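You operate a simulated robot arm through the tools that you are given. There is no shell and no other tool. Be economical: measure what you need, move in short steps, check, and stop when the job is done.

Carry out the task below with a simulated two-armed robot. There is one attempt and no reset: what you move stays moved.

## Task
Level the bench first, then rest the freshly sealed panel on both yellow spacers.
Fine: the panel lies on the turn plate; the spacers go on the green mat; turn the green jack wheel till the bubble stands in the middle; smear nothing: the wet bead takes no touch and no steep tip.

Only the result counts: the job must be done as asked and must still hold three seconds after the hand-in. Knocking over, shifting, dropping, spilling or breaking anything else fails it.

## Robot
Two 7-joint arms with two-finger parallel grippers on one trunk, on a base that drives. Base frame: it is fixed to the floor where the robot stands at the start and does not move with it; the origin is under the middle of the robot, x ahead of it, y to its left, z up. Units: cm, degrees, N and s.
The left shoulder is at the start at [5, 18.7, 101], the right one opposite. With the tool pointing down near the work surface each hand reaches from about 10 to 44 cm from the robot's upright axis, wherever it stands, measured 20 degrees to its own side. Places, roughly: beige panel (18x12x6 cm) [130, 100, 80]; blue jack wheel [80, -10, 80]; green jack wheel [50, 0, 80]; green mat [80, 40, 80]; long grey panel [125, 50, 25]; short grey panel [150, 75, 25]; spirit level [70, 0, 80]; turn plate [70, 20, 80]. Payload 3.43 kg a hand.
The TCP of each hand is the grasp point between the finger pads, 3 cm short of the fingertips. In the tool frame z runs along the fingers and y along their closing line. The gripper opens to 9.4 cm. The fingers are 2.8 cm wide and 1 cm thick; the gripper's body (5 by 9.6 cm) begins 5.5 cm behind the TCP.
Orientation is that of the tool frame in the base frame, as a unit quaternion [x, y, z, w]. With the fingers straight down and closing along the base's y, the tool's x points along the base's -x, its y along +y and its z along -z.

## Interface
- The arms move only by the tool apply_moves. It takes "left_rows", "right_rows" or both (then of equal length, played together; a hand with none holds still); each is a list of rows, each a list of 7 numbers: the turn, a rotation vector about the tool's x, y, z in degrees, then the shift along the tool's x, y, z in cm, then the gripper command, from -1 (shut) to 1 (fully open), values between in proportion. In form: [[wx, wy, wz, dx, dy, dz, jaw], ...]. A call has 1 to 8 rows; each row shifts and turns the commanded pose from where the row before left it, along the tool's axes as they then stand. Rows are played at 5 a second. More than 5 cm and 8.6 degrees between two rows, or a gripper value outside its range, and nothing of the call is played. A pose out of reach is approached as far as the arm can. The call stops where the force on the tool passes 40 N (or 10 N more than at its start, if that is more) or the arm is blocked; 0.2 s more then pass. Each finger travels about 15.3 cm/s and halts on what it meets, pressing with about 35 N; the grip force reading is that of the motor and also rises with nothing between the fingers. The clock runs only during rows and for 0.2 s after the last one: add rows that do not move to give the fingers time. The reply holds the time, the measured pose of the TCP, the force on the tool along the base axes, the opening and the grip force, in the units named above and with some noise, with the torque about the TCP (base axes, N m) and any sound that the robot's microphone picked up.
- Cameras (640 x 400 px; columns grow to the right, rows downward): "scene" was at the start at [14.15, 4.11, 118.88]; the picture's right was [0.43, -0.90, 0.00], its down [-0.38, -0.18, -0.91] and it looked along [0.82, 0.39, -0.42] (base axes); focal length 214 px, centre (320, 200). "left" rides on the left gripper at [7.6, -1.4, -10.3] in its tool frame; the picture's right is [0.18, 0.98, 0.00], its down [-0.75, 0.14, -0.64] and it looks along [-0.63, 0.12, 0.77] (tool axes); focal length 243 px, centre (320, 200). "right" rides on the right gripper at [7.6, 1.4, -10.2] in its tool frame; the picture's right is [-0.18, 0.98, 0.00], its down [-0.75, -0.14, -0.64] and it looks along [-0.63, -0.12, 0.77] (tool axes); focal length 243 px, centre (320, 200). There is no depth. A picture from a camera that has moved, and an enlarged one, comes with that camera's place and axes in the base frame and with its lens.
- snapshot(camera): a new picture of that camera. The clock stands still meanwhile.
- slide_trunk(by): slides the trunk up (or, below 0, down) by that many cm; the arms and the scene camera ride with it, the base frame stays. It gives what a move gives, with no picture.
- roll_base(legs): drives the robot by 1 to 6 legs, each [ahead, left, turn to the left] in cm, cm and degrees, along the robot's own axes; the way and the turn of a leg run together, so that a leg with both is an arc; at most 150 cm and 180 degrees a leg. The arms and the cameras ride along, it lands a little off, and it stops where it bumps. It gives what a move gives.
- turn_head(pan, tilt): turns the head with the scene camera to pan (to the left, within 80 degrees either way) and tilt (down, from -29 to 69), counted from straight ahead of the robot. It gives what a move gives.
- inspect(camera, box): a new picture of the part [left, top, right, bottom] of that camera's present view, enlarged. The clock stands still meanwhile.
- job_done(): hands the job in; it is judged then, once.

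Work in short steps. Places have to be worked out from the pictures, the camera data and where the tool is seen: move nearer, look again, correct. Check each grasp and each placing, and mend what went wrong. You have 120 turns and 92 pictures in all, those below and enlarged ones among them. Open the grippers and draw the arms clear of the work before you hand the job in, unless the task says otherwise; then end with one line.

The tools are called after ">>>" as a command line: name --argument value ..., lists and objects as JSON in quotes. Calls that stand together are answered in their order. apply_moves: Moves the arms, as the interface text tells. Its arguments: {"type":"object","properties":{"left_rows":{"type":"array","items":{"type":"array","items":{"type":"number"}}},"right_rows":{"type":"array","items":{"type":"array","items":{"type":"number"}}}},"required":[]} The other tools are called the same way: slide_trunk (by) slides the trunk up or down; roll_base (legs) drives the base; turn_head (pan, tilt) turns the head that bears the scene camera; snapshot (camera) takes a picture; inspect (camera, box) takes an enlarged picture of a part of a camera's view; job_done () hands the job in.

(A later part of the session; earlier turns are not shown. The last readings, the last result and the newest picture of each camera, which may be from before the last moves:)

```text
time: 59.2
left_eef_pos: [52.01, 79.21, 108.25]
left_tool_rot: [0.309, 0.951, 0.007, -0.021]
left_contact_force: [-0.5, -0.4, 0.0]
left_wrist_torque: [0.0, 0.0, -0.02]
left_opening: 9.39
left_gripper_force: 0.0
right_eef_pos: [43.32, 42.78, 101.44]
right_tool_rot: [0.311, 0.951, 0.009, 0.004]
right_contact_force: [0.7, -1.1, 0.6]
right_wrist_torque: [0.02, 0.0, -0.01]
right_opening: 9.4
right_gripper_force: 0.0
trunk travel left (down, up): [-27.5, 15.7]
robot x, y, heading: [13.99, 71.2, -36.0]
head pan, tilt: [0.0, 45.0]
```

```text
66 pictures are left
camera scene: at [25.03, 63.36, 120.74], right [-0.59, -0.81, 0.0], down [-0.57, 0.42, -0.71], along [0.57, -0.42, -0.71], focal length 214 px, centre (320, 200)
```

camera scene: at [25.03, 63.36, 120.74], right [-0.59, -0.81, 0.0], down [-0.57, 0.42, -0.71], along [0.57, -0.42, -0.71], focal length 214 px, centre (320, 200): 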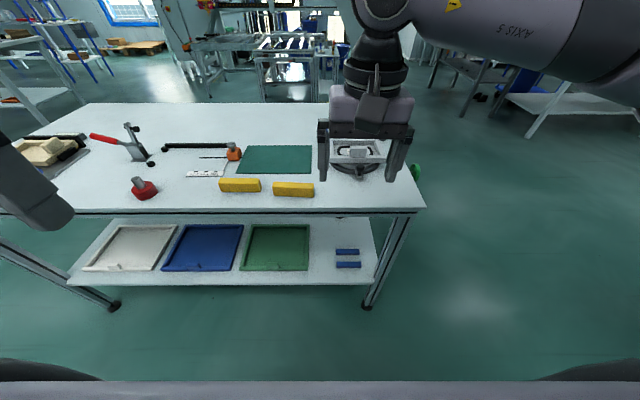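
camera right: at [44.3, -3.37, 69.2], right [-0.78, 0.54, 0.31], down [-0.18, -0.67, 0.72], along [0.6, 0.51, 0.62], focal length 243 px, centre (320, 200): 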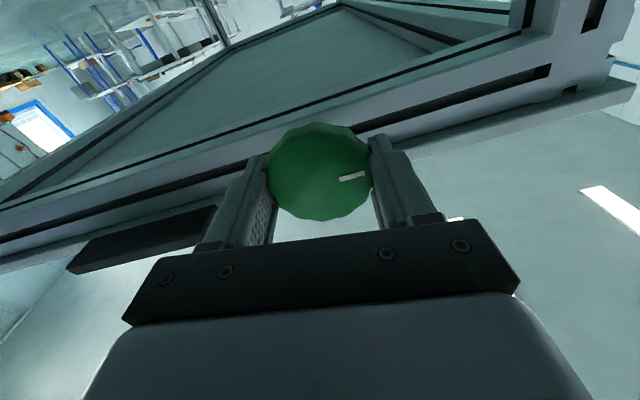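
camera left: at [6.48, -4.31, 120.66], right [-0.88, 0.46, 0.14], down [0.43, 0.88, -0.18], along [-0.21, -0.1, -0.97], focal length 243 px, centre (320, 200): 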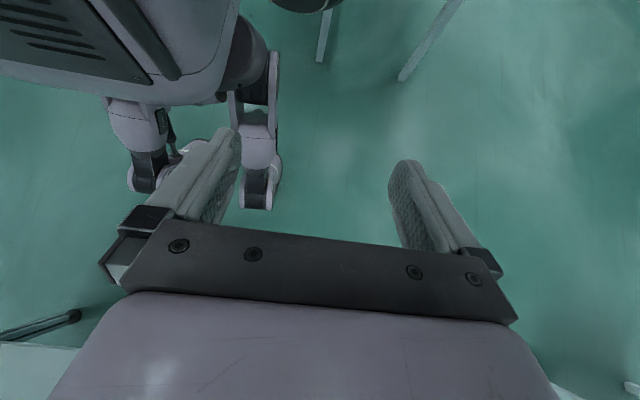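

Now facing the long side. I zoom onto the panel, mat and spacers.

>>> inspect --camera "scene" --box '[180, 130, 340, 220]'

>>> inspect --camera "scene" --box '[310, 125, 410, 185]'

```text
4.00 times, centred on (260, 175) of scene
camera zoom: at [25.03, 63.36, 120.74], right [-0.59, -0.81, 0.0], down [-0.57, 0.42, -0.71], along [0.57, -0.42, -0.71], focal length 858 px, centre (560, 300)
```

zoom: 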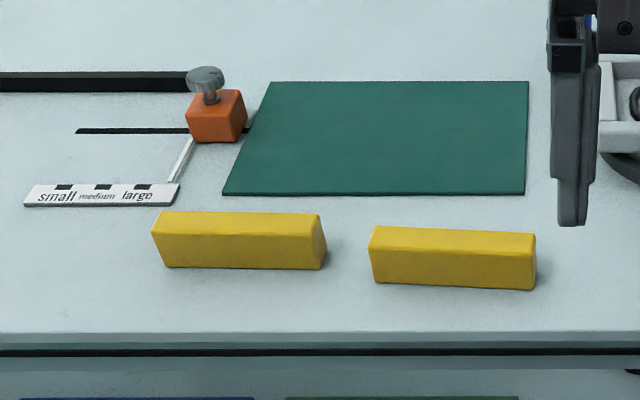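

```text
6.40 times, centred on (360, 155) of scene
camera zoom: at [25.03, 63.36, 120.74], right [-0.59, -0.81, 0.0], down [-0.57, 0.42, -0.71], along [0.57, -0.42, -0.71], focal length 1373 px, centre (64, 488)
```

zoom: 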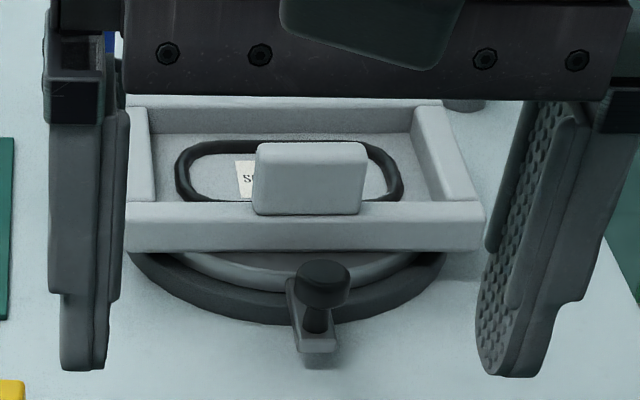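

Triangulating gives: lug top at (62.4, 21.9, 87.6), panel about 16.4×12 cm (long along the bench), spacers about 11×2.5×4 cm, mat centre about (82, 40). I drive closer to the bench edge in a careful step.

>>> roll_base --legs '[[24, 0, 1.5]]'

>>> snapshot --camera "right"

>>> snapshot --camera "scene"

```text
time: 60.9
left_eef_pos: [68.82, 67.73, 108.22]
left_tool_rot: [0.301, 0.953, 0.007, -0.022]
left_contact_force: [-0.7, 0.2, -0.5]
left_wrist_torque: [-0.01, 0.0, -0.02]
left_opening: 9.42
left_gripper_force: 0.0
right_eef_pos: [60.47, 31.06, 101.32]
right_tool_rot: [0.305, 0.952, 0.008, 0.001]
right_contact_force: [0.6, -0.8, -0.7]
right_wrist_torque: [0.01, 0.0, -0.02]
right_opening: 9.39
right_gripper_force: 0.0
trunk travel left (down, up): [-27.5, 15.7]
robot x, y, heading: [30.65, 59.78, -35.6]
head pan, tilt: [0.0, 45.0]
stopped in leg 1: the robot was blocked; the commanded pose is now the measured one
```

```text
63 pictures are left
camera right: at [55.08, 36.56, 111.65], right [0.72, 0.69, 0.02], down [0.53, -0.56, 0.64], along [0.45, -0.45, -0.77], focal length 243 px, centre (320, 200)
```

right: 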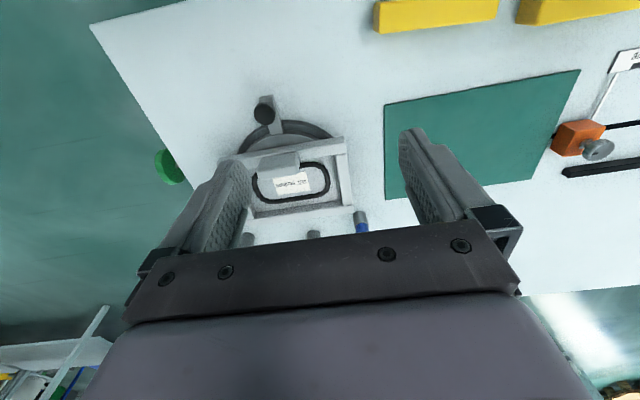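

```text
62 pictures are left
camera scene: at [41.93, 51.48, 120.75], right [-0.58, -0.82, 0.0], down [-0.58, 0.41, -0.71], along [0.58, -0.41, -0.71], focal length 214 px, centre (320, 200)
```

scene: 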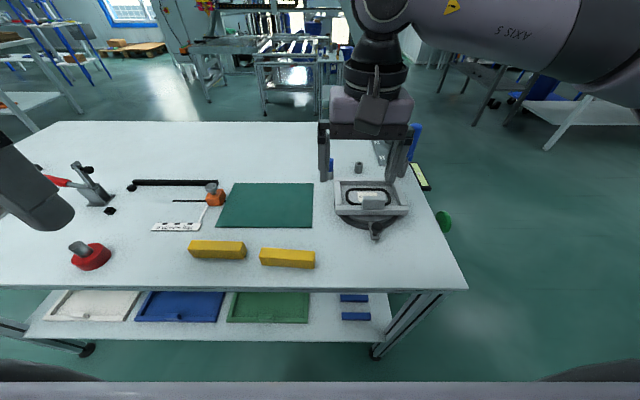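

The base was blocked 31 cm from the edge, a contact with the bench. I back off slightly and check the bubble is still in place.

>>> roll_base --legs '[[-2.5, 0, 0]]'

>>> inspect --camera "scene" --box '[400, 155, 440, 180]'

>>> inspect --camera "right" --box '[220, 80, 380, 230]'

```text
time: 61.7
left_eef_pos: [66.63, 69.06, 108.19]
left_tool_rot: [0.3, 0.954, 0.007, -0.021]
left_contact_force: [-0.2, -0.7, 0.6]
left_wrist_torque: [0.0, 0.0, -0.02]
left_opening: 9.42
left_gripper_force: 0.0
right_eef_pos: [58.58, 32.62, 101.44]
right_tool_rot: [0.304, 0.953, 0.008, 0.002]
right_contact_force: [-0.5, 0.1, 0.3]
right_wrist_torque: [-0.03, -0.03, 0.0]
right_opening: 9.43
right_gripper_force: 0.0
trunk travel left (down, up): [-27.5, 15.7]
robot x, y, heading: [28.5, 61.26, -35.1]
head pan, tilt: [0.0, 45.0]
```

```text
16.00 times, centred on (420, 168) of scene
camera zoom: at [39.89, 52.92, 120.76], right [-0.58, -0.82, 0.0], down [-0.58, 0.41, -0.71], along [0.58, -0.41, -0.71], focal length 3432 px, centre (-1280, 720)
```

zoom: 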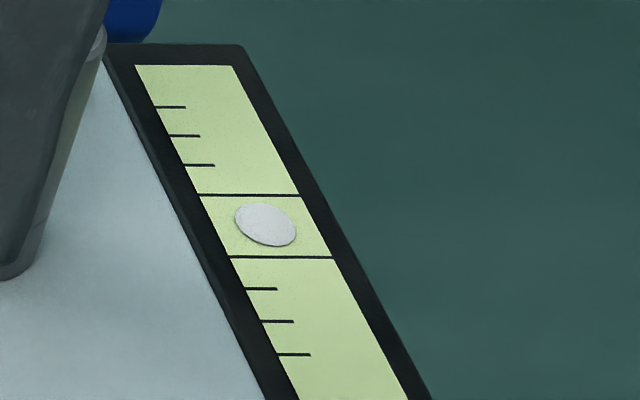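

```text
2.67 times, centred on (300, 155) of right
camera zoom: at [53.04, 38.0, 111.66], right [0.72, 0.69, 0.02], down [0.53, -0.56, 0.64], along [0.45, -0.45, -0.77], focal length 647 px, centre (373, 320)
```

zoom: 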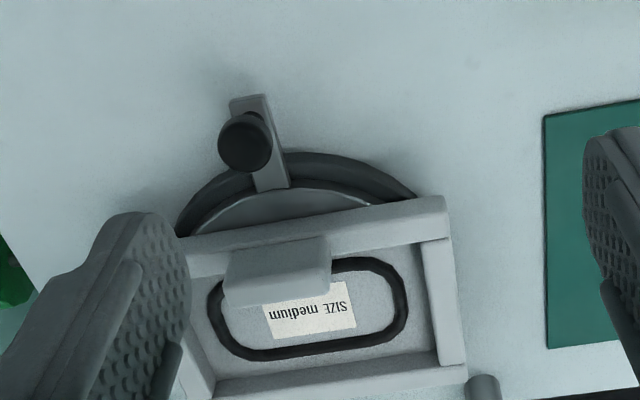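

The bubble is still in the middle, so nothing shifted. To gain reach, I'll turn the robot so its left shoulder is toward the bench (60° right), then close in sideways.

>>> roll_base --legs '[[-6, 0, 0], [0, 0, -59.5], [-2.8, 7, 0]]'

>>> turn_head --pan 60 --tilt 45

>>> snapshot --camera "scene"

>>> snapshot --camera "left"

```text
time: 66.3
left_eef_pos: [56.71, 37.18, 108.17]
left_tool_rot: [0.743, 0.669, 0.017, -0.015]
left_contact_force: [-0.8, 0.5, -1.0]
left_wrist_torque: [0.0, -0.01, 0.0]
left_opening: 9.4
left_gripper_force: 0.2
right_eef_pos: [20.68, 26.34, 101.25]
right_tool_rot: [0.744, 0.668, 0.006, 0.005]
right_contact_force: [0.0, 0.0, 0.0]
right_wrist_torque: [0.04, 0.01, -0.01]
right_opening: 9.41
right_gripper_force: 0.0
trunk travel left (down, up): [-27.5, 15.7]
robot x, y, heading: [30.48, 66.65, -96.0]
head pan, tilt: [0.0, 45.0]
```

```text
time: 67.6
left_eef_pos: [56.63, 37.17, 108.06]
left_tool_rot: [0.742, 0.67, 0.017, -0.015]
left_contact_force: [0.1, -0.7, -0.3]
left_wrist_torque: [0.01, -0.03, 0.0]
left_opening: 9.42
left_gripper_force: 0.1
right_eef_pos: [20.69, 26.42, 101.4]
right_tool_rot: [0.744, 0.668, 0.006, 0.006]
right_contact_force: [0.0, 0.4, 0.0]
right_wrist_torque: [-0.01, -0.03, -0.03]
right_opening: 9.4
right_gripper_force: 0.0
trunk travel left (down, up): [-27.5, 15.7]
robot x, y, heading: [30.98, 66.18, -95.6]
head pan, tilt: [60.0, 45.0]
```

```text
59 pictures are left
camera scene: at [36.71, 55.96, 120.75], right [-0.59, -0.81, 0.0], down [-0.57, 0.42, -0.71], along [0.57, -0.42, -0.71], focal length 214 px, centre (320, 200)
```

scene: 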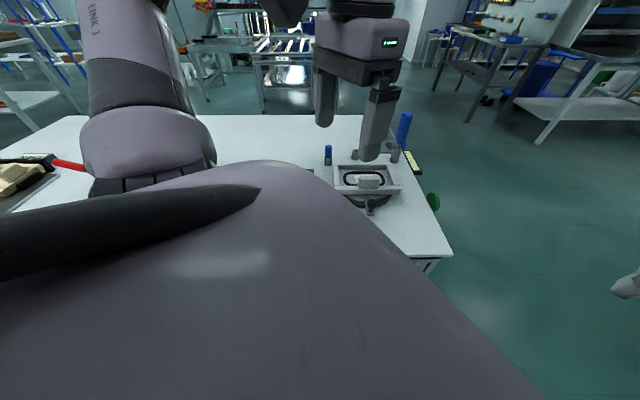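

```text
58 pictures are left
camera left: at [56.06, 44.37, 118.78], right [1.0, 0.08, 0.01], down [0.06, -0.79, 0.61], along [0.06, -0.6, -0.79], focal length 243 px, centre (320, 200)
```

left: 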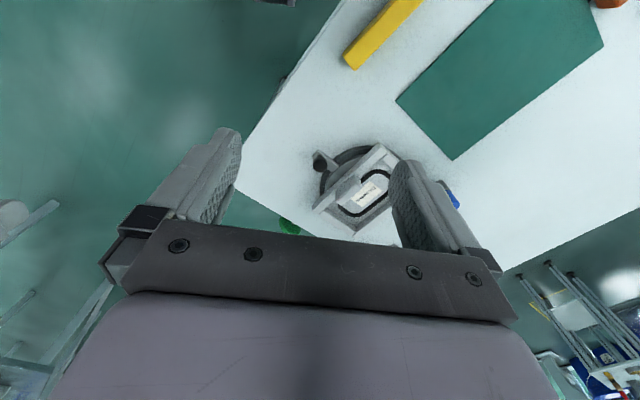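

The left hand can see the work well. I yaw it so that it closes across the bench (across the spacers' thin side), move it over the near spacer and look.

>>> apply_moves --left_rows '[[0, 0, 7.5, 0, 0, 0, 1], [0, 0, 7.5, 0, 0, 0, 1], [0, 0, 7.5, 0, 0, 0, 1], [0, 0, 6.5, 0, 0, 0, 1], [0, 0, 0, 4, 0.7, 2, 1], [0, 0, 0, 4, 0.7, 2, 1], [0, 0, 0, 3.3, 0.6, 2, 1]]'

>>> snapshot --camera "left"

```text
time: 69.2
left_eef_pos: [64.78, 45.99, 101.81]
left_tool_rot: [0.889, 0.449, 0.064, -0.054]
left_contact_force: [1.7, 1.2, -1.7]
left_wrist_torque: [-0.05, 0.2, 0.03]
left_opening: 9.4
left_gripper_force: 0.1
right_eef_pos: [20.73, 26.42, 101.41]
right_tool_rot: [0.745, 0.667, 0.007, 0.006]
right_contact_force: [-0.1, 0.9, 0.2]
right_wrist_torque: [-0.02, -0.04, -0.05]
right_opening: 9.39
right_gripper_force: 0.1
trunk travel left (down, up): [-27.5, 15.7]
robot x, y, heading: [31.03, 66.54, -96.0]
head pan, tilt: [60.0, 45.0]
```

```text
57 pictures are left
camera left: at [67.37, 51.25, 113.24], right [0.9, -0.43, -0.01], down [-0.37, -0.78, 0.5], along [-0.23, -0.45, -0.86], focal length 243 px, centre (320, 200)
```

left: 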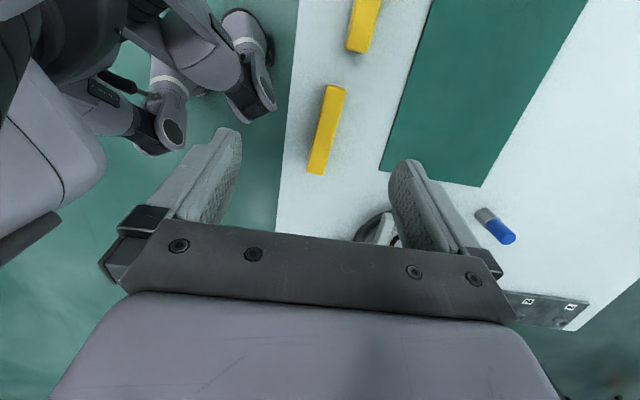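

The hand is tilted about 9°, and the near spacer's centre is around (64.7, 44.3), axis at about 51°. I fix the tilt and yaw, and descend part-way.

>>> apply_moves --left_rows '[[-1, -5, 0, 0, 0, 0, 1], [-1.2, -4.4, 2, 0, 0, 0, 1], [0, 0, 2, -1, 0, 3, 1], [0, 0, 0, -0.4, 0.5, 3, 1], [0, 0, 0, 0, 0, 0, 1]]'

>>> snapshot --camera "left"

```text
time: 70.4
left_eef_pos: [65.38, 41.7, 98.49]
left_tool_rot: [0.9, 0.431, -0.052, 0.037]
left_contact_force: [-0.2, 1.6, 0.3]
left_wrist_torque: [-0.01, 0.0, -0.02]
left_opening: 9.39
left_gripper_force: 0.0
left hand out of reach, approached as far as the arm can: row 3, 4
right_eef_pos: [20.74, 26.34, 101.32]
right_tool_rot: [0.745, 0.668, 0.006, 0.006]
right_contact_force: [-0.1, 1.0, -0.1]
right_wrist_torque: [0.01, 0.01, 0.01]
right_opening: 9.41
right_gripper_force: 0.0
trunk travel left (down, up): [-27.5, 15.7]
robot x, y, heading: [30.96, 66.61, -96.1]
head pan, tilt: [60.0, 45.0]
```

```text
56 pictures are left
camera left: at [69.74, 49.61, 107.79], right [0.88, -0.47, 0.0], down [-0.32, -0.6, 0.73], along [-0.35, -0.65, -0.68], focal length 243 px, centre (320, 200)
```

left: 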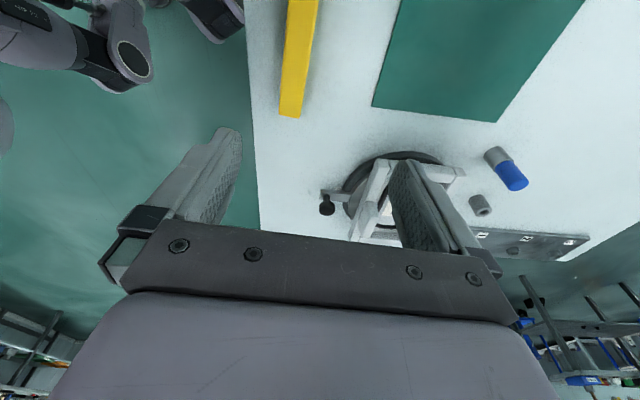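

The arm is at a wrist limit in this stance. I'll undo the yaw, lift the hand, and turn the robot fully parallel to the bench (bench on its left), where closing across the bench is nearly the natural wrist pose.

>>> apply_moves --left_rows '[[0, 0, -7, -1, 0, -2, 1], [0, 0, -7, -1, 0, -2, 1], [0, 0, -7, -1, 0, -2, 1], [0, 0, -7, -1, 0, -1, 1], [0, 0, -5, 0, 0, 0, 1]]'

>>> roll_base --legs '[[0, 0, -28.5]]'

>>> turn_head --pan 70 --tilt 45

>>> snapshot --camera "scene"

>>> snapshot --camera "left"

```text
time: 71.6
left_eef_pos: [64.42, 39.55, 105.28]
left_tool_rot: [0.74, 0.67, -0.058, 0.021]
left_contact_force: [0.2, 0.7, 0.1]
left_wrist_torque: [0.01, 0.0, 0.02]
left_opening: 9.4
left_gripper_force: 0.0
left hand out of reach, approached as far as the arm can: row 4
right_eef_pos: [20.61, 26.4, 101.29]
right_tool_rot: [0.745, 0.667, 0.005, 0.006]
right_contact_force: [-0.3, -0.3, 0.6]
right_wrist_torque: [0.02, -0.02, 0.02]
right_opening: 9.41
right_gripper_force: 0.1
trunk travel left (down, up): [-27.5, 15.7]
robot x, y, heading: [30.65, 66.37, -95.9]
head pan, tilt: [60.0, 45.0]
```

```text
time: 73.4
left_eef_pos: [47.73, 26.96, 105.39]
left_tool_rot: [0.88, 0.471, -0.062, 0.007]
left_contact_force: [-0.1, 1.0, -0.6]
left_wrist_torque: [0.0, -0.01, -0.03]
left_opening: 9.42
left_gripper_force: 0.1
right_eef_pos: [3.17, 35.81, 101.24]
right_tool_rot: [0.884, 0.468, 0.004, 0.006]
right_contact_force: [0.1, 0.1, 0.4]
right_wrist_torque: [-0.01, 0.01, 0.0]
right_opening: 9.39
right_gripper_force: 0.1
trunk travel left (down, up): [-27.5, 15.7]
robot x, y, heading: [30.28, 66.64, -124.0]
head pan, tilt: [60.0, 45.0]
```

```text
time: 74.1
left_eef_pos: [47.79, 26.92, 105.36]
left_tool_rot: [0.88, 0.471, -0.061, 0.007]
left_contact_force: [0.3, 0.1, -0.2]
left_wrist_torque: [0.01, -0.02, 0.02]
left_opening: 9.4
left_gripper_force: 0.1
right_eef_pos: [3.02, 35.72, 101.2]
right_tool_rot: [0.884, 0.468, 0.005, 0.007]
right_contact_force: [0.5, 0.2, 0.3]
right_wrist_torque: [0.0, 0.02, 0.03]
right_opening: 9.38
right_gripper_force: 0.1
trunk travel left (down, up): [-27.5, 15.7]
robot x, y, heading: [30.69, 66.6, -123.8]
head pan, tilt: [70.0, 45.0]
```

```text
55 pictures are left
camera scene: at [32.26, 55.12, 120.75], right [-0.81, -0.59, 0.0], down [-0.42, 0.57, -0.71], along [0.42, -0.57, -0.71], focal length 214 px, centre (320, 200)
```

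scene: 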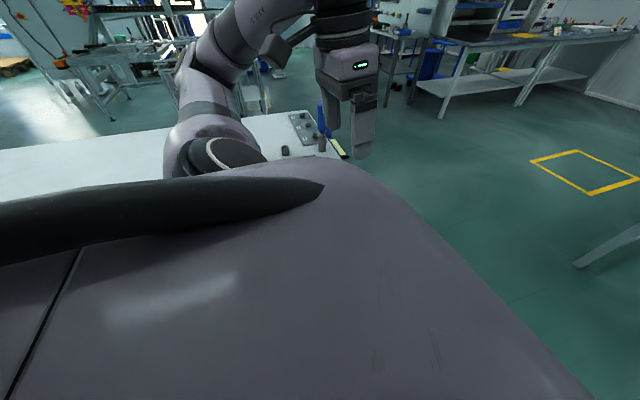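

```text
54 pictures are left
camera left: at [51.91, 34.73, 114.71], right [0.92, -0.4, -0.07], down [-0.23, -0.66, 0.72], along [-0.33, -0.64, -0.69], focal length 243 px, centre (320, 200)
```

left: 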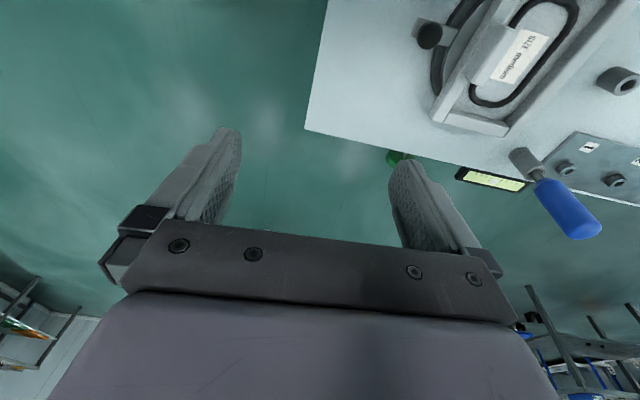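

The stance works and the hand hangs over the bench. I correct its tilt, then drive back along the bench so the hand is over the near spacer.

>>> apply_moves --left_rows '[[-1.2, 3.3, 0, 0, 0, 0, 1], [-1.3, 3.2, 0, 0, 0, 0, 1]]'

>>> roll_base --legs '[[-25, 2, -0.6]]'

>>> snapshot --camera "left"

```text
time: 74.7
left_eef_pos: [47.6, 26.92, 105.37]
left_tool_rot: [0.882, 0.471, -0.002, -0.002]
left_contact_force: [-0.4, -0.2, 0.6]
left_wrist_torque: [0.01, 0.0, 0.0]
left_opening: 9.41
left_gripper_force: 0.1
right_eef_pos: [3.1, 35.79, 101.25]
right_tool_rot: [0.883, 0.468, 0.004, 0.007]
right_contact_force: [-0.8, -0.3, -0.8]
right_wrist_torque: [0.03, 0.02, 0.0]
right_opening: 9.39
right_gripper_force: 0.1
trunk travel left (down, up): [-27.5, 15.7]
robot x, y, heading: [30.7, 66.23, -123.9]
head pan, tilt: [70.0, 45.0]
```

```text
time: 76.5
left_eef_pos: [63.59, 46.76, 105.4]
left_tool_rot: [0.883, 0.47, -0.003, -0.001]
left_contact_force: [-0.3, 1.9, 0.0]
left_wrist_torque: [0.0, 0.03, 0.0]
left_opening: 9.39
left_gripper_force: 0.1
right_eef_pos: [18.9, 55.61, 101.28]
right_tool_rot: [0.884, 0.467, 0.004, 0.007]
right_contact_force: [-0.3, 0.7, 0.3]
right_wrist_torque: [0.0, 0.0, 0.0]
right_opening: 9.39
right_gripper_force: 0.1
trunk travel left (down, up): [-27.5, 15.7]
robot x, y, heading: [46.4, 86.25, -124.2]
head pan, tilt: [70.0, 45.0]
```

```text
53 pictures are left
camera left: at [66.7, 53.8, 115.61], right [0.92, -0.4, 0.0], down [-0.3, -0.7, 0.64], along [-0.26, -0.59, -0.77], focal length 243 px, centre (320, 200)
```

left: 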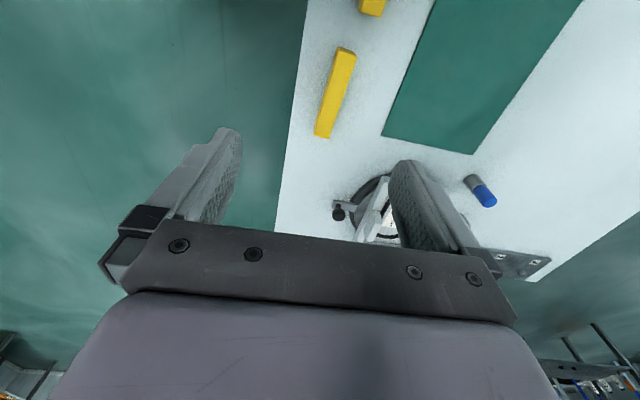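

Upright now. The spacer's centre is at about (64.3, 44.4), axis about 52°. I align, move over it and descend to z≈92.

>>> apply_moves --left_rows '[[0, 0, 4.2, -0.8, 0.9, 0, 1], [0, 0, 0, -0.9, 1, 3, 1], [0, 0, 0, 0, 0, 3.5, 1], [0, 0, 0, 0, 0, 3.5, 1], [0, 0, 0, 0, 0, 3, 1]]'

>>> snapshot --camera "left"

```text
time: 77.7
left_eef_pos: [63.82, 44.14, 92.11]
left_tool_rot: [0.899, 0.437, -0.003, -0.001]
left_contact_force: [0.8, 1.0, 1.3]
left_wrist_torque: [-0.03, 0.03, 0.01]
left_opening: 9.4
left_gripper_force: 0.0
right_eef_pos: [18.86, 55.58, 101.24]
right_tool_rot: [0.884, 0.467, 0.005, 0.007]
right_contact_force: [0.5, 0.7, 0.5]
right_wrist_torque: [0.03, 0.02, -0.01]
right_opening: 9.42
right_gripper_force: 0.1
trunk travel left (down, up): [-27.5, 15.7]
robot x, y, heading: [46.52, 86.28, -123.9]
head pan, tilt: [70.0, 45.0]
```

```text
52 pictures are left
camera left: at [67.56, 50.98, 102.43], right [0.89, -0.46, 0.0], down [-0.35, -0.68, 0.64], along [-0.3, -0.57, -0.76], focal length 243 px, centre (320, 200)
```

left: 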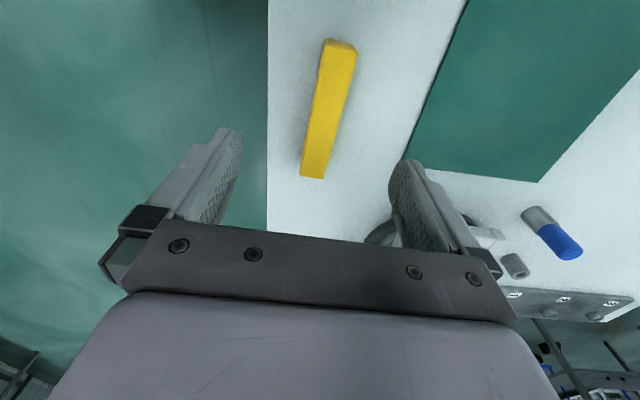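

The hand is over the spacer and aligned. I descend to z≈84.5, well above the table, and close.

>>> apply_moves --left_rows '[[0, 0, 0, 0, 0.3, 2.5, 1], [0, 0, 0, 0, 0, 2.5, 1], [0, 0, 0, 0, 0, 2.5, 1], [0, 0, 0, 0, 0, 0, 1]]'

>>> snapshot --camera "left"

```text
time: 78.7
left_eef_pos: [63.98, 43.85, 84.83]
left_tool_rot: [0.899, 0.437, -0.002, -0.001]
left_contact_force: [-0.5, -0.1, 0.8]
left_wrist_torque: [0.01, 0.01, -0.01]
left_opening: 9.39
left_gripper_force: 0.1
right_eef_pos: [18.82, 55.59, 101.29]
right_tool_rot: [0.884, 0.467, 0.005, 0.007]
right_contact_force: [-1.1, -0.8, 1.2]
right_wrist_torque: [0.01, 0.02, -0.02]
right_opening: 9.4
right_gripper_force: 0.0
trunk travel left (down, up): [-27.5, 15.7]
robot x, y, heading: [46.73, 85.9, -124.2]
head pan, tilt: [70.0, 45.0]
```

```text
51 pictures are left
camera left: at [67.77, 50.69, 95.1], right [0.89, -0.46, 0.0], down [-0.35, -0.68, 0.64], along [-0.3, -0.57, -0.77], focal length 243 px, centre (320, 200)
```

left: 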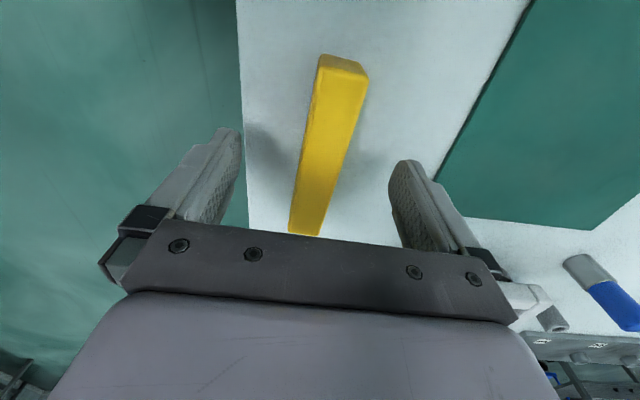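

The spacer is between the fingers. Closing.

>>> apply_moves --left_rows '[[0, 0, 0, 0, 0, -0.0, 0.3], [0, 0, 0, 0, 0, 0, -0.3], [0, 0, 0, 0, 0, 0, -0.6], [0, 0, 0, 0, 0, 0, -1], [0, 0, 0, 0, 0, 0, -1], [0, 0, 0, 0, 0, 0, -1]]'

>>> apply_moves --left_rows '[[0, 0, 0, 0, 0, -1.5, -1], [0, 0, 0, 0, 0, -2.5, -1], [0, 0, 0, 0, 0, -2.5, -1], [0, 0, 0, 0, 0, -2.5, -1]]'

>>> snapshot --camera "left"

```text
time: 80.1
left_eef_pos: [64.07, 43.86, 84.88]
left_tool_rot: [0.899, 0.438, -0.001, -0.001]
left_contact_force: [1.2, 0.5, 0.0]
left_wrist_torque: [0.02, -0.01, -0.01]
left_opening: 2.32
left_gripper_force: 34.7
right_eef_pos: [18.72, 55.42, 101.33]
right_tool_rot: [0.884, 0.467, 0.004, 0.006]
right_contact_force: [0.1, 0.3, 0.1]
right_wrist_torque: [0.0, 0.0, 0.0]
right_opening: 9.39
right_gripper_force: 0.1
trunk travel left (down, up): [-27.5, 15.7]
robot x, y, heading: [46.31, 86.3, -124.1]
head pan, tilt: [70.0, 45.0]
```

```text
time: 81.1
left_eef_pos: [64.26, 44.1, 93.76]
left_tool_rot: [0.899, 0.437, -0.001, -0.002]
left_contact_force: [-0.1, 0.4, 0.2]
left_wrist_torque: [0.01, 0.02, 0.01]
left_opening: 0.0
left_gripper_force: 32.7
right_eef_pos: [18.85, 55.64, 101.18]
right_tool_rot: [0.884, 0.467, 0.004, 0.007]
right_contact_force: [0.1, 0.1, 0.3]
right_wrist_torque: [-0.06, 0.02, 0.03]
right_opening: 9.42
right_gripper_force: 0.0
trunk travel left (down, up): [-27.5, 15.7]
robot x, y, heading: [46.47, 85.88, -124.1]
head pan, tilt: [70.0, 45.0]
```

```text
50 pictures are left
camera left: at [67.91, 51.02, 104.0], right [0.89, -0.46, 0.0], down [-0.35, -0.68, 0.64], along [-0.3, -0.57, -0.77], focal length 243 px, centre (320, 200)
```

left: 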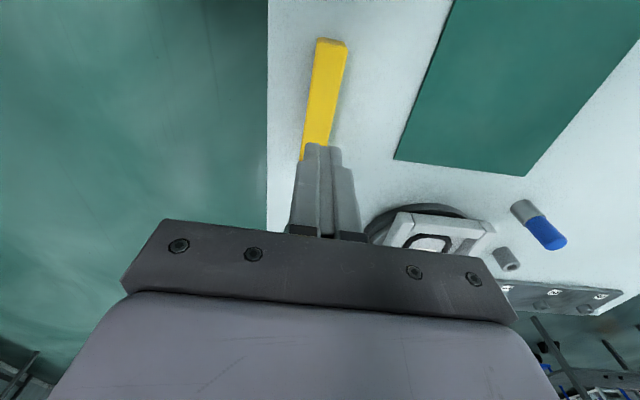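

It slipped out: the grip only caught the top edge, so the spacer is only about 2.5 cm tall. I reopen, go down again and feel for the table in small steps.

>>> apply_moves --left_rows '[[0, 0, 0, 0, 0, 0, 1], [0, 0, 0, 0, 0, 0, 1], [0, 0, 0, 0, 0, 0, 1], [0, 0, 0, 0, 0, 3, 1], [0, 0, 0, 0, 0, 3, 1], [0, 0, 0, 0, 0, 3, 1], [0, 0, 0, 0, 0, 0, 1]]'

>>> apply_moves --left_rows '[[0, 0, 0, 0, 0, 0.6, 1], [0, 0, 0, 0, 0, 0.4, 1], [0, 0, 0, 0, 0, 0.2, 1], [0, 0, 0, 0, 0, 0, 1]]'

>>> snapshot --camera "left"

```text
time: 82.7
left_eef_pos: [64.12, 43.98, 85.09]
left_tool_rot: [0.899, 0.438, -0.002, -0.001]
left_contact_force: [0.2, -0.1, -0.4]
left_wrist_torque: [0.04, 0.01, 0.01]
left_opening: 9.4
left_gripper_force: 0.0
right_eef_pos: [18.85, 55.57, 101.34]
right_tool_rot: [0.884, 0.467, 0.005, 0.007]
right_contact_force: [0.0, -0.2, 0.7]
right_wrist_torque: [0.02, -0.02, 0.0]
right_opening: 9.43
right_gripper_force: 0.0
trunk travel left (down, up): [-27.5, 15.7]
robot x, y, heading: [46.7, 86.1, -124.1]
head pan, tilt: [70.0, 45.0]
```

```text
time: 83.7
left_eef_pos: [64.21, 43.95, 83.88]
left_tool_rot: [0.899, 0.437, -0.003, -0.001]
left_contact_force: [-0.1, -0.3, 0.3]
left_wrist_torque: [0.01, -0.04, 0.01]
left_opening: 9.38
left_gripper_force: 0.1
right_eef_pos: [18.95, 55.63, 101.26]
right_tool_rot: [0.884, 0.467, 0.004, 0.007]
right_contact_force: [-0.6, -1.2, -0.3]
right_wrist_torque: [-0.04, -0.01, 0.02]
right_opening: 9.41
right_gripper_force: 0.2
trunk travel left (down, up): [-27.5, 15.7]
robot x, y, heading: [46.9, 85.94, -123.8]
head pan, tilt: [70.0, 45.0]
```

```text
49 pictures are left
camera left: at [67.91, 50.79, 93.98], right [0.89, -0.46, 0.0], down [-0.35, -0.68, 0.64], along [-0.3, -0.57, -0.77], focal length 243 px, centre (320, 200)
```

left: 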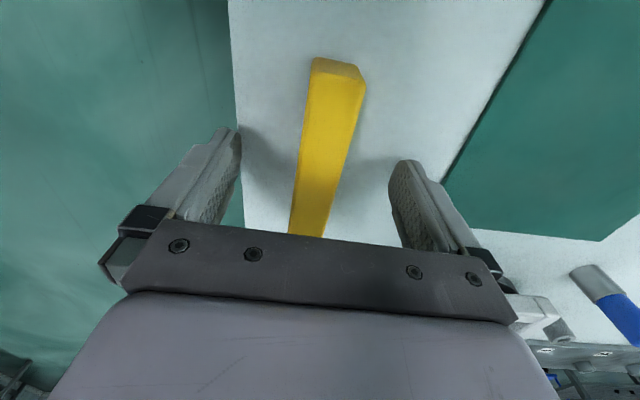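

No contact yet. I continue down in fine steps.

>>> apply_moves --left_rows '[[0, 0, 0, 0, 0, 0.3, 1], [0, 0, 0, 0, 0, 0.3, 1], [0, 0, 0, 0, 0, 0, 1]]'

>>> apply_moves --left_rows '[[0, 0, 0, 0, 0, 0.25, 1], [0, 0, 0, 0, 0, 0, 1]]'

```text
time: 84.5
left_eef_pos: [64.02, 44.04, 83.0]
left_tool_rot: [0.899, 0.438, -0.002, -0.001]
left_contact_force: [0.2, 0.2, 0.4]
left_wrist_torque: [0.01, 0.02, 0.02]
left_opening: 9.4
left_gripper_force: 0.1
right_eef_pos: [18.88, 55.47, 101.36]
right_tool_rot: [0.884, 0.468, 0.004, 0.007]
right_contact_force: [-0.2, -0.7, 0.9]
right_wrist_torque: [-0.03, -0.03, 0.0]
right_opening: 9.39
right_gripper_force: 0.1
trunk travel left (down, up): [-27.5, 15.7]
robot x, y, heading: [46.55, 86.0, -123.6]
head pan, tilt: [70.0, 45.0]
```

```text
time: 85.1
left_eef_pos: [64.11, 44.15, 83.02]
left_tool_rot: [0.899, 0.437, -0.002, 0.0]
left_contact_force: [-0.2, 1.7, 13.6]
left_wrist_torque: [-0.21, -0.66, 0.05]
left_opening: 9.37
left_gripper_force: 0.1
right_eef_pos: [18.84, 55.68, 101.28]
right_tool_rot: [0.884, 0.467, 0.004, 0.007]
right_contact_force: [-0.3, 0.1, 1.0]
right_wrist_torque: [-0.01, 0.03, 0.01]
right_opening: 9.42
right_gripper_force: 0.0
trunk travel left (down, up): [-27.5, 15.7]
robot x, y, heading: [46.83, 86.04, -124.1]
head pan, tilt: [70.0, 45.0]
```

Contact at z=83.0, so the table top is at z≈80.0. I rise 0.4 cm and grip.

>>> apply_moves --left_rows '[[0, 0, 0, 0, 0, -0.5, 1], [0, 0, 0, 0, 0, 0, 0], [0, 0, 0, 0, 0, 0, -0.5], [0, 0, 0, 0, 0, 0, -1], [0, 0, 0, 0, 0, 0, -1], [0, 0, 0, 0, 0, 0, -1]]'

>>> apply_moves --left_rows '[[0, 0, 0, 0, 0, -1, -1], [0, 0, 0, 0, 0, -2, -1], [0, 0, 0, 0, 0, -2, -1]]'

>>> snapshot --camera "left"

```text
time: 86.5
left_eef_pos: [64.06, 44.03, 83.41]
left_tool_rot: [0.899, 0.438, -0.002, -0.001]
left_contact_force: [-0.3, 0.3, -0.9]
left_wrist_torque: [0.0, 0.03, -0.03]
left_opening: 2.77
left_gripper_force: 35.3
right_eef_pos: [18.85, 55.53, 101.39]
right_tool_rot: [0.884, 0.466, 0.005, 0.007]
right_contact_force: [1.2, -0.3, 0.7]
right_wrist_torque: [0.03, -0.05, 0.03]
right_opening: 9.38
right_gripper_force: 0.1
trunk travel left (down, up): [-27.5, 15.7]
robot x, y, heading: [46.99, 85.94, -124.1]
head pan, tilt: [70.0, 45.0]
```

```text
time: 87.3
left_eef_pos: [64.24, 44.29, 88.43]
left_tool_rot: [0.899, 0.437, -0.001, -0.001]
left_contact_force: [-0.6, -0.3, -1.4]
left_wrist_torque: [0.0, -0.01, 0.0]
left_opening: 2.77
left_gripper_force: 35.3
right_eef_pos: [18.88, 55.53, 101.31]
right_tool_rot: [0.884, 0.467, 0.004, 0.006]
right_contact_force: [-0.7, 0.4, 0.6]
right_wrist_torque: [-0.01, 0.01, -0.02]
right_opening: 9.41
right_gripper_force: 0.0
trunk travel left (down, up): [-27.5, 15.7]
robot x, y, heading: [46.52, 86.02, -124.0]
head pan, tilt: [70.0, 45.0]
```

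```text
48 pictures are left
camera left: at [67.9, 51.17, 98.7], right [0.89, -0.46, 0.0], down [-0.35, -0.68, 0.64], along [-0.3, -0.57, -0.77], focal length 243 px, centre (320, 200)
```

left: 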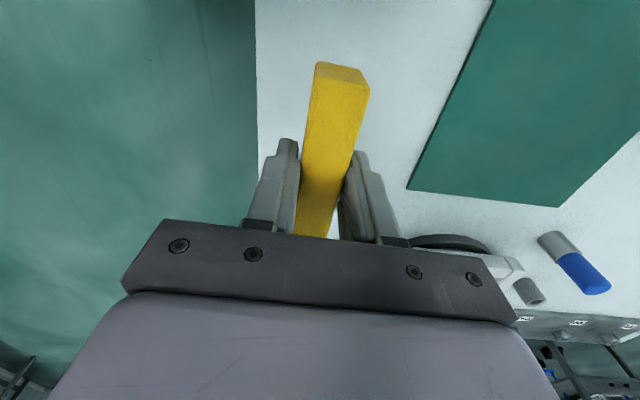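

The spacer is held securely. I'll lay both spacers across the bench direction on the mat (at v≈84 and 74 in bench coordinates), so I rise a bit and turn the spacer about 90° counter-clockwise.

>>> apply_moves --left_rows '[[0, 0, -8.4, 0, 0, -1, -1], [0, 0, -8.4, 0, 0, -1, -1], [0, 0, -8.4, 0, 0, 0, -1], [0, 0, -8.4, 0, 0, 0, -1], [0, 0, -8.4, 0, 0, 0, -1], [0, 0, -8.4, 0, 0, 0, -1], [0, 0, -8.4, 0, 0, 0, -1], [0, 0, -8.4, 0, 0, 0, -1]]'

>>> apply_moves --left_rows '[[0, 0, -8.4, 0, 0, 0, -1], [0, 0, -8.4, 0, 0, 0, -1], [0, 0, -2, 0, 0, 0, -1]]'

```text
time: 89.1
left_eef_pos: [64.09, 43.89, 90.3]
left_tool_rot: [0.506, 0.862, -0.002, -0.002]
left_contact_force: [-0.4, -0.3, -2.1]
left_wrist_torque: [-0.05, 0.0, 0.01]
left_opening: 2.8
left_gripper_force: 35.0
right_eef_pos: [18.85, 55.53, 101.27]
right_tool_rot: [0.884, 0.467, 0.005, 0.007]
right_contact_force: [-0.2, 0.7, -0.5]
right_wrist_torque: [0.01, -0.01, -0.03]
right_opening: 9.41
right_gripper_force: 0.1
trunk travel left (down, up): [-27.5, 15.7]
robot x, y, heading: [46.32, 85.95, -124.4]
head pan, tilt: [70.0, 45.0]
```

```text
time: 89.9
left_eef_pos: [64.2, 43.86, 90.16]
left_tool_rot: [0.358, 0.934, 0.001, -0.002]
left_contact_force: [-0.2, 0.3, -0.8]
left_wrist_torque: [0.0, 0.01, 0.01]
left_opening: 2.78
left_gripper_force: 35.0
right_eef_pos: [18.88, 55.64, 101.33]
right_tool_rot: [0.884, 0.467, 0.004, 0.007]
right_contact_force: [-0.2, 0.5, -0.7]
right_wrist_torque: [0.0, -0.02, -0.03]
right_opening: 9.4
right_gripper_force: 0.1
trunk travel left (down, up): [-27.5, 15.7]
robot x, y, heading: [46.68, 86.34, -124.1]
head pan, tilt: [70.0, 45.0]
```

The yaw is 7.5° short. I finish it and carry the spacer over the mat to v≈84, L≈-43.

>>> apply_moves --left_rows '[[0, 0, -7.5, 0, 0, 0, -1], [0, 0, 0, -2, 3, 0, -1], [0, 0, 0, -3, 3, 0, -1], [0, 0, 0, -3, 3, 0, -1], [0, 0, 0, -3, 2.5, 0, -1], [0, 0, 0, -3, 0, 0, -1], [0, 0, 0, -1.2, 0, 0, -1]]'

>>> snapshot --camera "left"

```text
time: 91.5
left_eef_pos: [83.23, 44.59, 90.2]
left_tool_rot: [0.297, 0.955, 0.0, -0.003]
left_contact_force: [0.9, 0.2, -1.5]
left_wrist_torque: [0.01, 0.0, 0.04]
left_opening: 2.8
left_gripper_force: 34.8
right_eef_pos: [18.97, 55.58, 101.14]
right_tool_rot: [0.884, 0.468, 0.004, 0.007]
right_contact_force: [-0.8, 0.2, -0.9]
right_wrist_torque: [-0.03, -0.02, -0.01]
right_opening: 9.38
right_gripper_force: 0.0
trunk travel left (down, up): [-27.5, 15.7]
robot x, y, heading: [46.77, 85.86, -124.2]
head pan, tilt: [70.0, 45.0]
```

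```text
47 pictures are left
camera left: at [76.26, 47.79, 100.5], right [0.41, 0.91, 0.0], down [0.7, -0.31, 0.64], along [0.58, -0.26, -0.77], focal length 243 px, centre (320, 200)
```

left: 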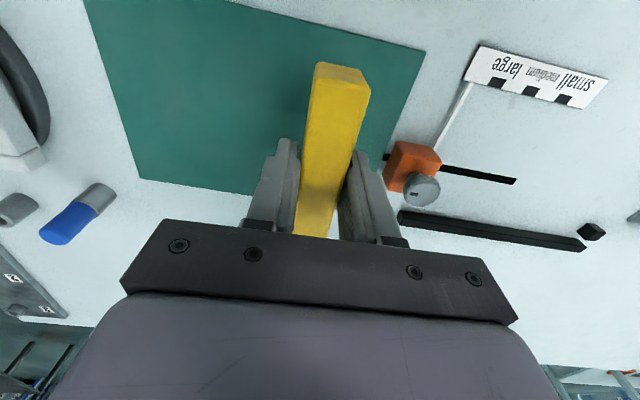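

The spacer is over the mat at v=83.8, L=-43.3, clear of the orange slider. I lower it, then feel for contact.

>>> apply_moves --left_rows '[[0, 0, 0, 0, 0, 2, -1], [0, 0, 0, 0, 0, 2, -1], [0, 0, 0, 0, 0, 1.5, -1], [0, 0, 0, 0, 0, 0.6, -1], [0, 0, 0, 0, 0, 0, -1]]'

>>> apply_moves --left_rows '[[0, 0, 0, 0, 0, 0.3, -1], [0, 0, 0, 0, 0, 0, -1]]'

```text
time: 92.7
left_eef_pos: [83.08, 44.86, 84.12]
left_tool_rot: [0.298, 0.955, 0.0, -0.002]
left_contact_force: [-0.3, -0.8, -1.1]
left_wrist_torque: [-0.03, 0.0, 0.01]
left_opening: 2.78
left_gripper_force: 35.0
right_eef_pos: [18.88, 55.54, 101.26]
right_tool_rot: [0.884, 0.468, 0.004, 0.006]
right_contact_force: [0.7, -0.7, -0.3]
right_wrist_torque: [-0.01, 0.04, 0.0]
right_opening: 9.42
right_gripper_force: 0.0
trunk travel left (down, up): [-27.5, 15.7]
robot x, y, heading: [46.82, 86.01, -124.2]
head pan, tilt: [70.0, 45.0]
```

```text
time: 93.3
left_eef_pos: [83.12, 44.8, 83.85]
left_tool_rot: [0.297, 0.955, -0.001, -0.002]
left_contact_force: [1.5, 0.8, -0.5]
left_wrist_torque: [-0.05, -0.06, 0.0]
left_opening: 2.79
left_gripper_force: 35.2
right_eef_pos: [18.8, 55.58, 101.39]
right_tool_rot: [0.884, 0.467, 0.005, 0.007]
right_contact_force: [-1.0, 0.2, 0.1]
right_wrist_torque: [0.02, 0.01, 0.01]
right_opening: 9.41
right_gripper_force: 0.0
trunk travel left (down, up): [-27.5, 15.7]
robot x, y, heading: [46.91, 86.18, -124.1]
head pan, tilt: [70.0, 45.0]
```

Not touching yet (or barely). A little lower.

>>> apply_moves --left_rows '[[0, 0, 0, 0, 0, 0.2, -1], [0, 0, 0, 0, 0, 0, -1]]'

```text
time: 93.9
left_eef_pos: [83.11, 44.85, 83.71]
left_tool_rot: [0.297, 0.955, -0.001, 0.0]
left_contact_force: [-1.9, 3.9, 17.2]
left_wrist_torque: [-0.33, -0.56, 0.06]
left_opening: 2.77
left_gripper_force: 34.2
right_eef_pos: [18.79, 55.64, 101.36]
right_tool_rot: [0.884, 0.467, 0.005, 0.007]
right_contact_force: [-0.7, -0.2, 0.2]
right_wrist_torque: [-0.02, -0.01, 0.0]
right_opening: 9.39
right_gripper_force: 0.1
trunk travel left (down, up): [-27.5, 15.7]
robot x, y, heading: [46.85, 86.25, -123.8]
head pan, tilt: [70.0, 45.0]
```

Firm contact on the mat. I ease off, open partly and lift.

>>> apply_moves --left_rows '[[0, 0, 0, 0, 0, -0.1, -1], [0, 0, 0, 0, 0, 0, -0.2], [0, 0, 0, 0, 0, 0, 0.1], [0, 0, 0, 0, 0, 0, 0.1], [0, 0, 0, 0, 0, -2, 0.1], [0, 0, 0, 0, 0, -3, 0.1], [0, 0, 0, 0, 0, -4, 0.1]]'

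>>> snapshot --camera "left"

```text
time: 95.5
left_eef_pos: [83.27, 44.83, 93.1]
left_tool_rot: [0.298, 0.955, 0.0, -0.002]
left_contact_force: [0.2, 0.3, 0.1]
left_wrist_torque: [0.0, -0.01, -0.03]
left_opening: 5.18
left_gripper_force: 0.0
right_eef_pos: [18.91, 55.61, 101.42]
right_tool_rot: [0.884, 0.468, 0.004, 0.006]
right_contact_force: [0.1, 0.2, -0.8]
right_wrist_torque: [0.02, -0.03, -0.01]
right_opening: 9.38
right_gripper_force: 0.1
trunk travel left (down, up): [-27.5, 15.7]
robot x, y, heading: [46.26, 85.96, -124.1]
head pan, tilt: [70.0, 45.0]
```

```text
46 pictures are left
camera left: at [76.3, 47.9, 103.44], right [0.41, 0.91, 0.0], down [0.7, -0.31, 0.64], along [0.58, -0.26, -0.77], focal length 243 px, centre (320, 200)
```

left: 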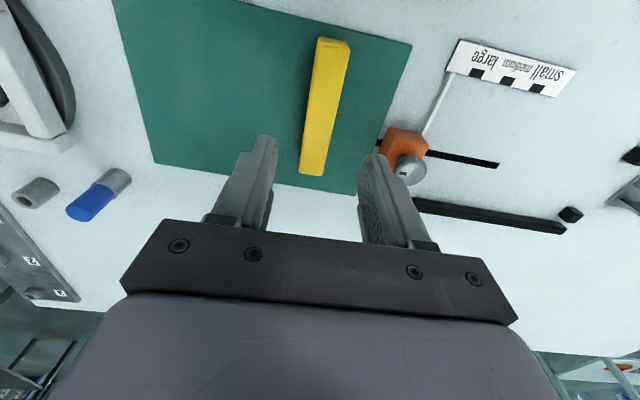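

Spacer one is on the mat at v=84.0, L=-43.1. For the second spacer (v≈88, L≈-30), I move the hand back, yaw it, and drive back 14 cm.

>>> apply_moves --left_rows '[[0, 0, 0, 3.2, -2, -1, 1], [0, 0, 0, 3.2, -2.5, -1, 1], [0, 0, 0, 3.2, -2.5, -1, 1], [0, 0, 0, 3.2, -2.5, -1, 1]]'

>>> apply_moves --left_rows '[[0, 0, 8.4, 0, 0, 0, 1], [0, 0, 8.4, 0, 0, 0, 1], [0, 0, 8.4, 0, 0, 0, 1], [0, 0, 8.4, 0, 0, 0, 1], [0, 0, 8.4, 0, 0, 0, 1], [0, 0, 8.4, 0, 0, 0, 1], [0, 0, 8.4, 0, 0, 0, 1], [0, 0, 8.4, 0, 0, 0, 1]]'

>>> apply_moves --left_rows '[[0, 0, 8.4, 0, 0, 0, 1], [0, 0, 8.4, 0, 0, 0, 1], [0, 0, 6, 0, 0, 0, 1]]'

>>> roll_base --legs '[[-14, 0, 0]]'

>>> snapshot --camera "left"

```text
time: 96.5
left_eef_pos: [67.6, 44.22, 96.97]
left_tool_rot: [0.297, 0.955, 0.0, -0.003]
left_contact_force: [0.7, 0.2, 0.2]
left_wrist_torque: [0.02, -0.01, -0.02]
left_opening: 9.39
left_gripper_force: 0.0
right_eef_pos: [18.83, 55.5, 101.2]
right_tool_rot: [0.884, 0.467, 0.006, 0.006]
right_contact_force: [0.1, 0.7, -0.8]
right_wrist_torque: [0.02, 0.02, 0.0]
right_opening: 9.39
right_gripper_force: 0.1
trunk travel left (down, up): [-27.5, 15.7]
robot x, y, heading: [46.34, 86.21, -124.0]
head pan, tilt: [70.0, 45.0]
```

```text
time: 98.3
left_eef_pos: [67.22, 44.27, 96.79]
left_tool_rot: [0.778, 0.629, -0.002, -0.002]
left_contact_force: [-0.2, -0.7, 0.1]
left_wrist_torque: [-0.01, 0.03, 0.01]
left_opening: 9.42
left_gripper_force: 0.0
right_eef_pos: [18.79, 55.56, 101.33]
right_tool_rot: [0.884, 0.468, 0.004, 0.006]
right_contact_force: [0.4, 0.6, 0.0]
right_wrist_torque: [0.01, 0.02, -0.01]
right_opening: 9.41
right_gripper_force: 0.1
trunk travel left (down, up): [-27.5, 15.7]
robot x, y, heading: [46.29, 86.16, -124.3]
head pan, tilt: [70.0, 45.0]
```

```text
time: 99.1
left_eef_pos: [67.36, 44.36, 96.8]
left_tool_rot: [0.886, 0.464, -0.001, -0.002]
left_contact_force: [0.9, 0.2, -0.9]
left_wrist_torque: [-0.03, -0.02, 0.0]
left_opening: 9.37
left_gripper_force: 0.0
right_eef_pos: [18.86, 55.53, 101.26]
right_tool_rot: [0.884, 0.467, 0.005, 0.008]
right_contact_force: [0.2, -0.4, 0.0]
right_wrist_torque: [-0.01, -0.03, -0.02]
right_opening: 9.4
right_gripper_force: 0.0
trunk travel left (down, up): [-27.5, 15.7]
robot x, y, heading: [46.58, 85.8, -123.9]
head pan, tilt: [70.0, 45.0]
```

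```text
time: 100.5
left_eef_pos: [75.35, 56.09, 96.73]
left_tool_rot: [0.885, 0.465, -0.003, -0.001]
left_contact_force: [0.3, 0.0, -0.3]
left_wrist_torque: [-0.02, -0.01, 0.0]
left_opening: 9.39
left_gripper_force: 0.1
right_eef_pos: [26.93, 67.54, 101.29]
right_tool_rot: [0.884, 0.467, 0.004, 0.006]
right_contact_force: [-0.1, -0.6, 0.4]
right_wrist_torque: [-0.03, 0.0, 0.01]
right_opening: 9.41
right_gripper_force: 0.1
trunk travel left (down, up): [-27.5, 15.7]
robot x, y, heading: [54.64, 98.11, -124.0]
head pan, tilt: [70.0, 45.0]
```

```text
45 pictures are left
camera left: at [78.63, 63.25, 107.08], right [0.91, -0.41, 0.0], down [-0.31, -0.7, 0.64], along [-0.26, -0.59, -0.77], focal length 243 px, centre (320, 200)
```

left: 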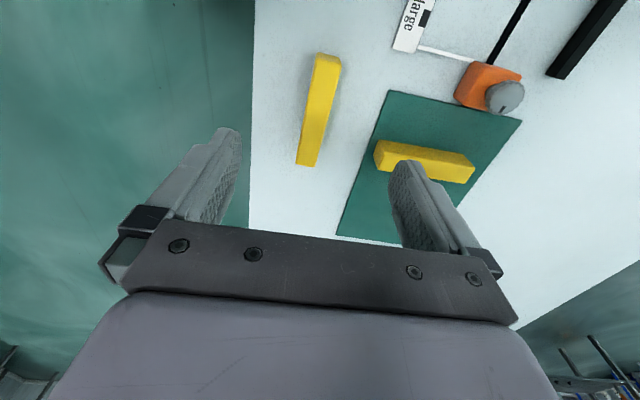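

The second spacer's centre is at about (74.3, 54.6), axis about 56°, matching the tool yaw. I shift 1.8 cm and descend with a 6 cm opening.

>>> apply_moves --left_rows '[[0, 0, 0, -1.8, 0, 1, 0.4], [0, 0, 0, 0, 0, 3.5, 0.4], [0, 0, 0, 0, 0, 3.5, 0.4], [0, 0, 0, 0, 0, 0, 0.4]]'

>>> snapshot --camera "left"

```text
time: 101.5
left_eef_pos: [74.34, 54.72, 88.94]
left_tool_rot: [0.885, 0.465, -0.002, -0.001]
left_contact_force: [0.1, -0.7, -0.4]
left_wrist_torque: [0.02, -0.03, 0.0]
left_opening: 6.57
left_gripper_force: 0.0
right_eef_pos: [26.84, 67.35, 101.29]
right_tool_rot: [0.884, 0.467, 0.005, 0.007]
right_contact_force: [0.3, 1.2, -0.6]
right_wrist_torque: [-0.01, 0.0, 0.01]
right_opening: 9.4
right_gripper_force: 0.0
trunk travel left (down, up): [-27.5, 15.7]
robot x, y, heading: [54.66, 98.22, -124.0]
head pan, tilt: [70.0, 45.0]
```

```text
44 pictures are left
camera left: at [77.69, 61.73, 99.22], right [0.91, -0.41, 0.0], down [-0.31, -0.7, 0.64], along [-0.26, -0.59, -0.77], focal length 243 px, centre (320, 200)
```

left: 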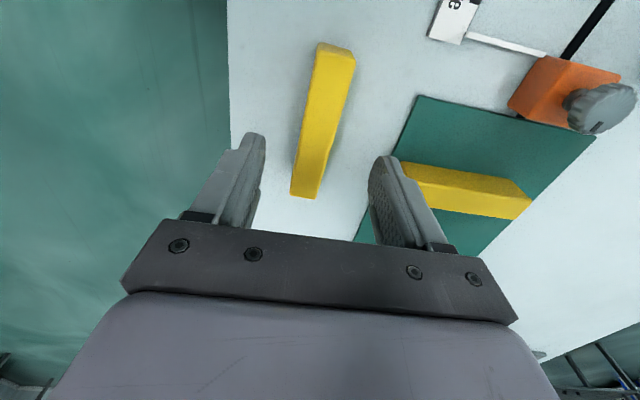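

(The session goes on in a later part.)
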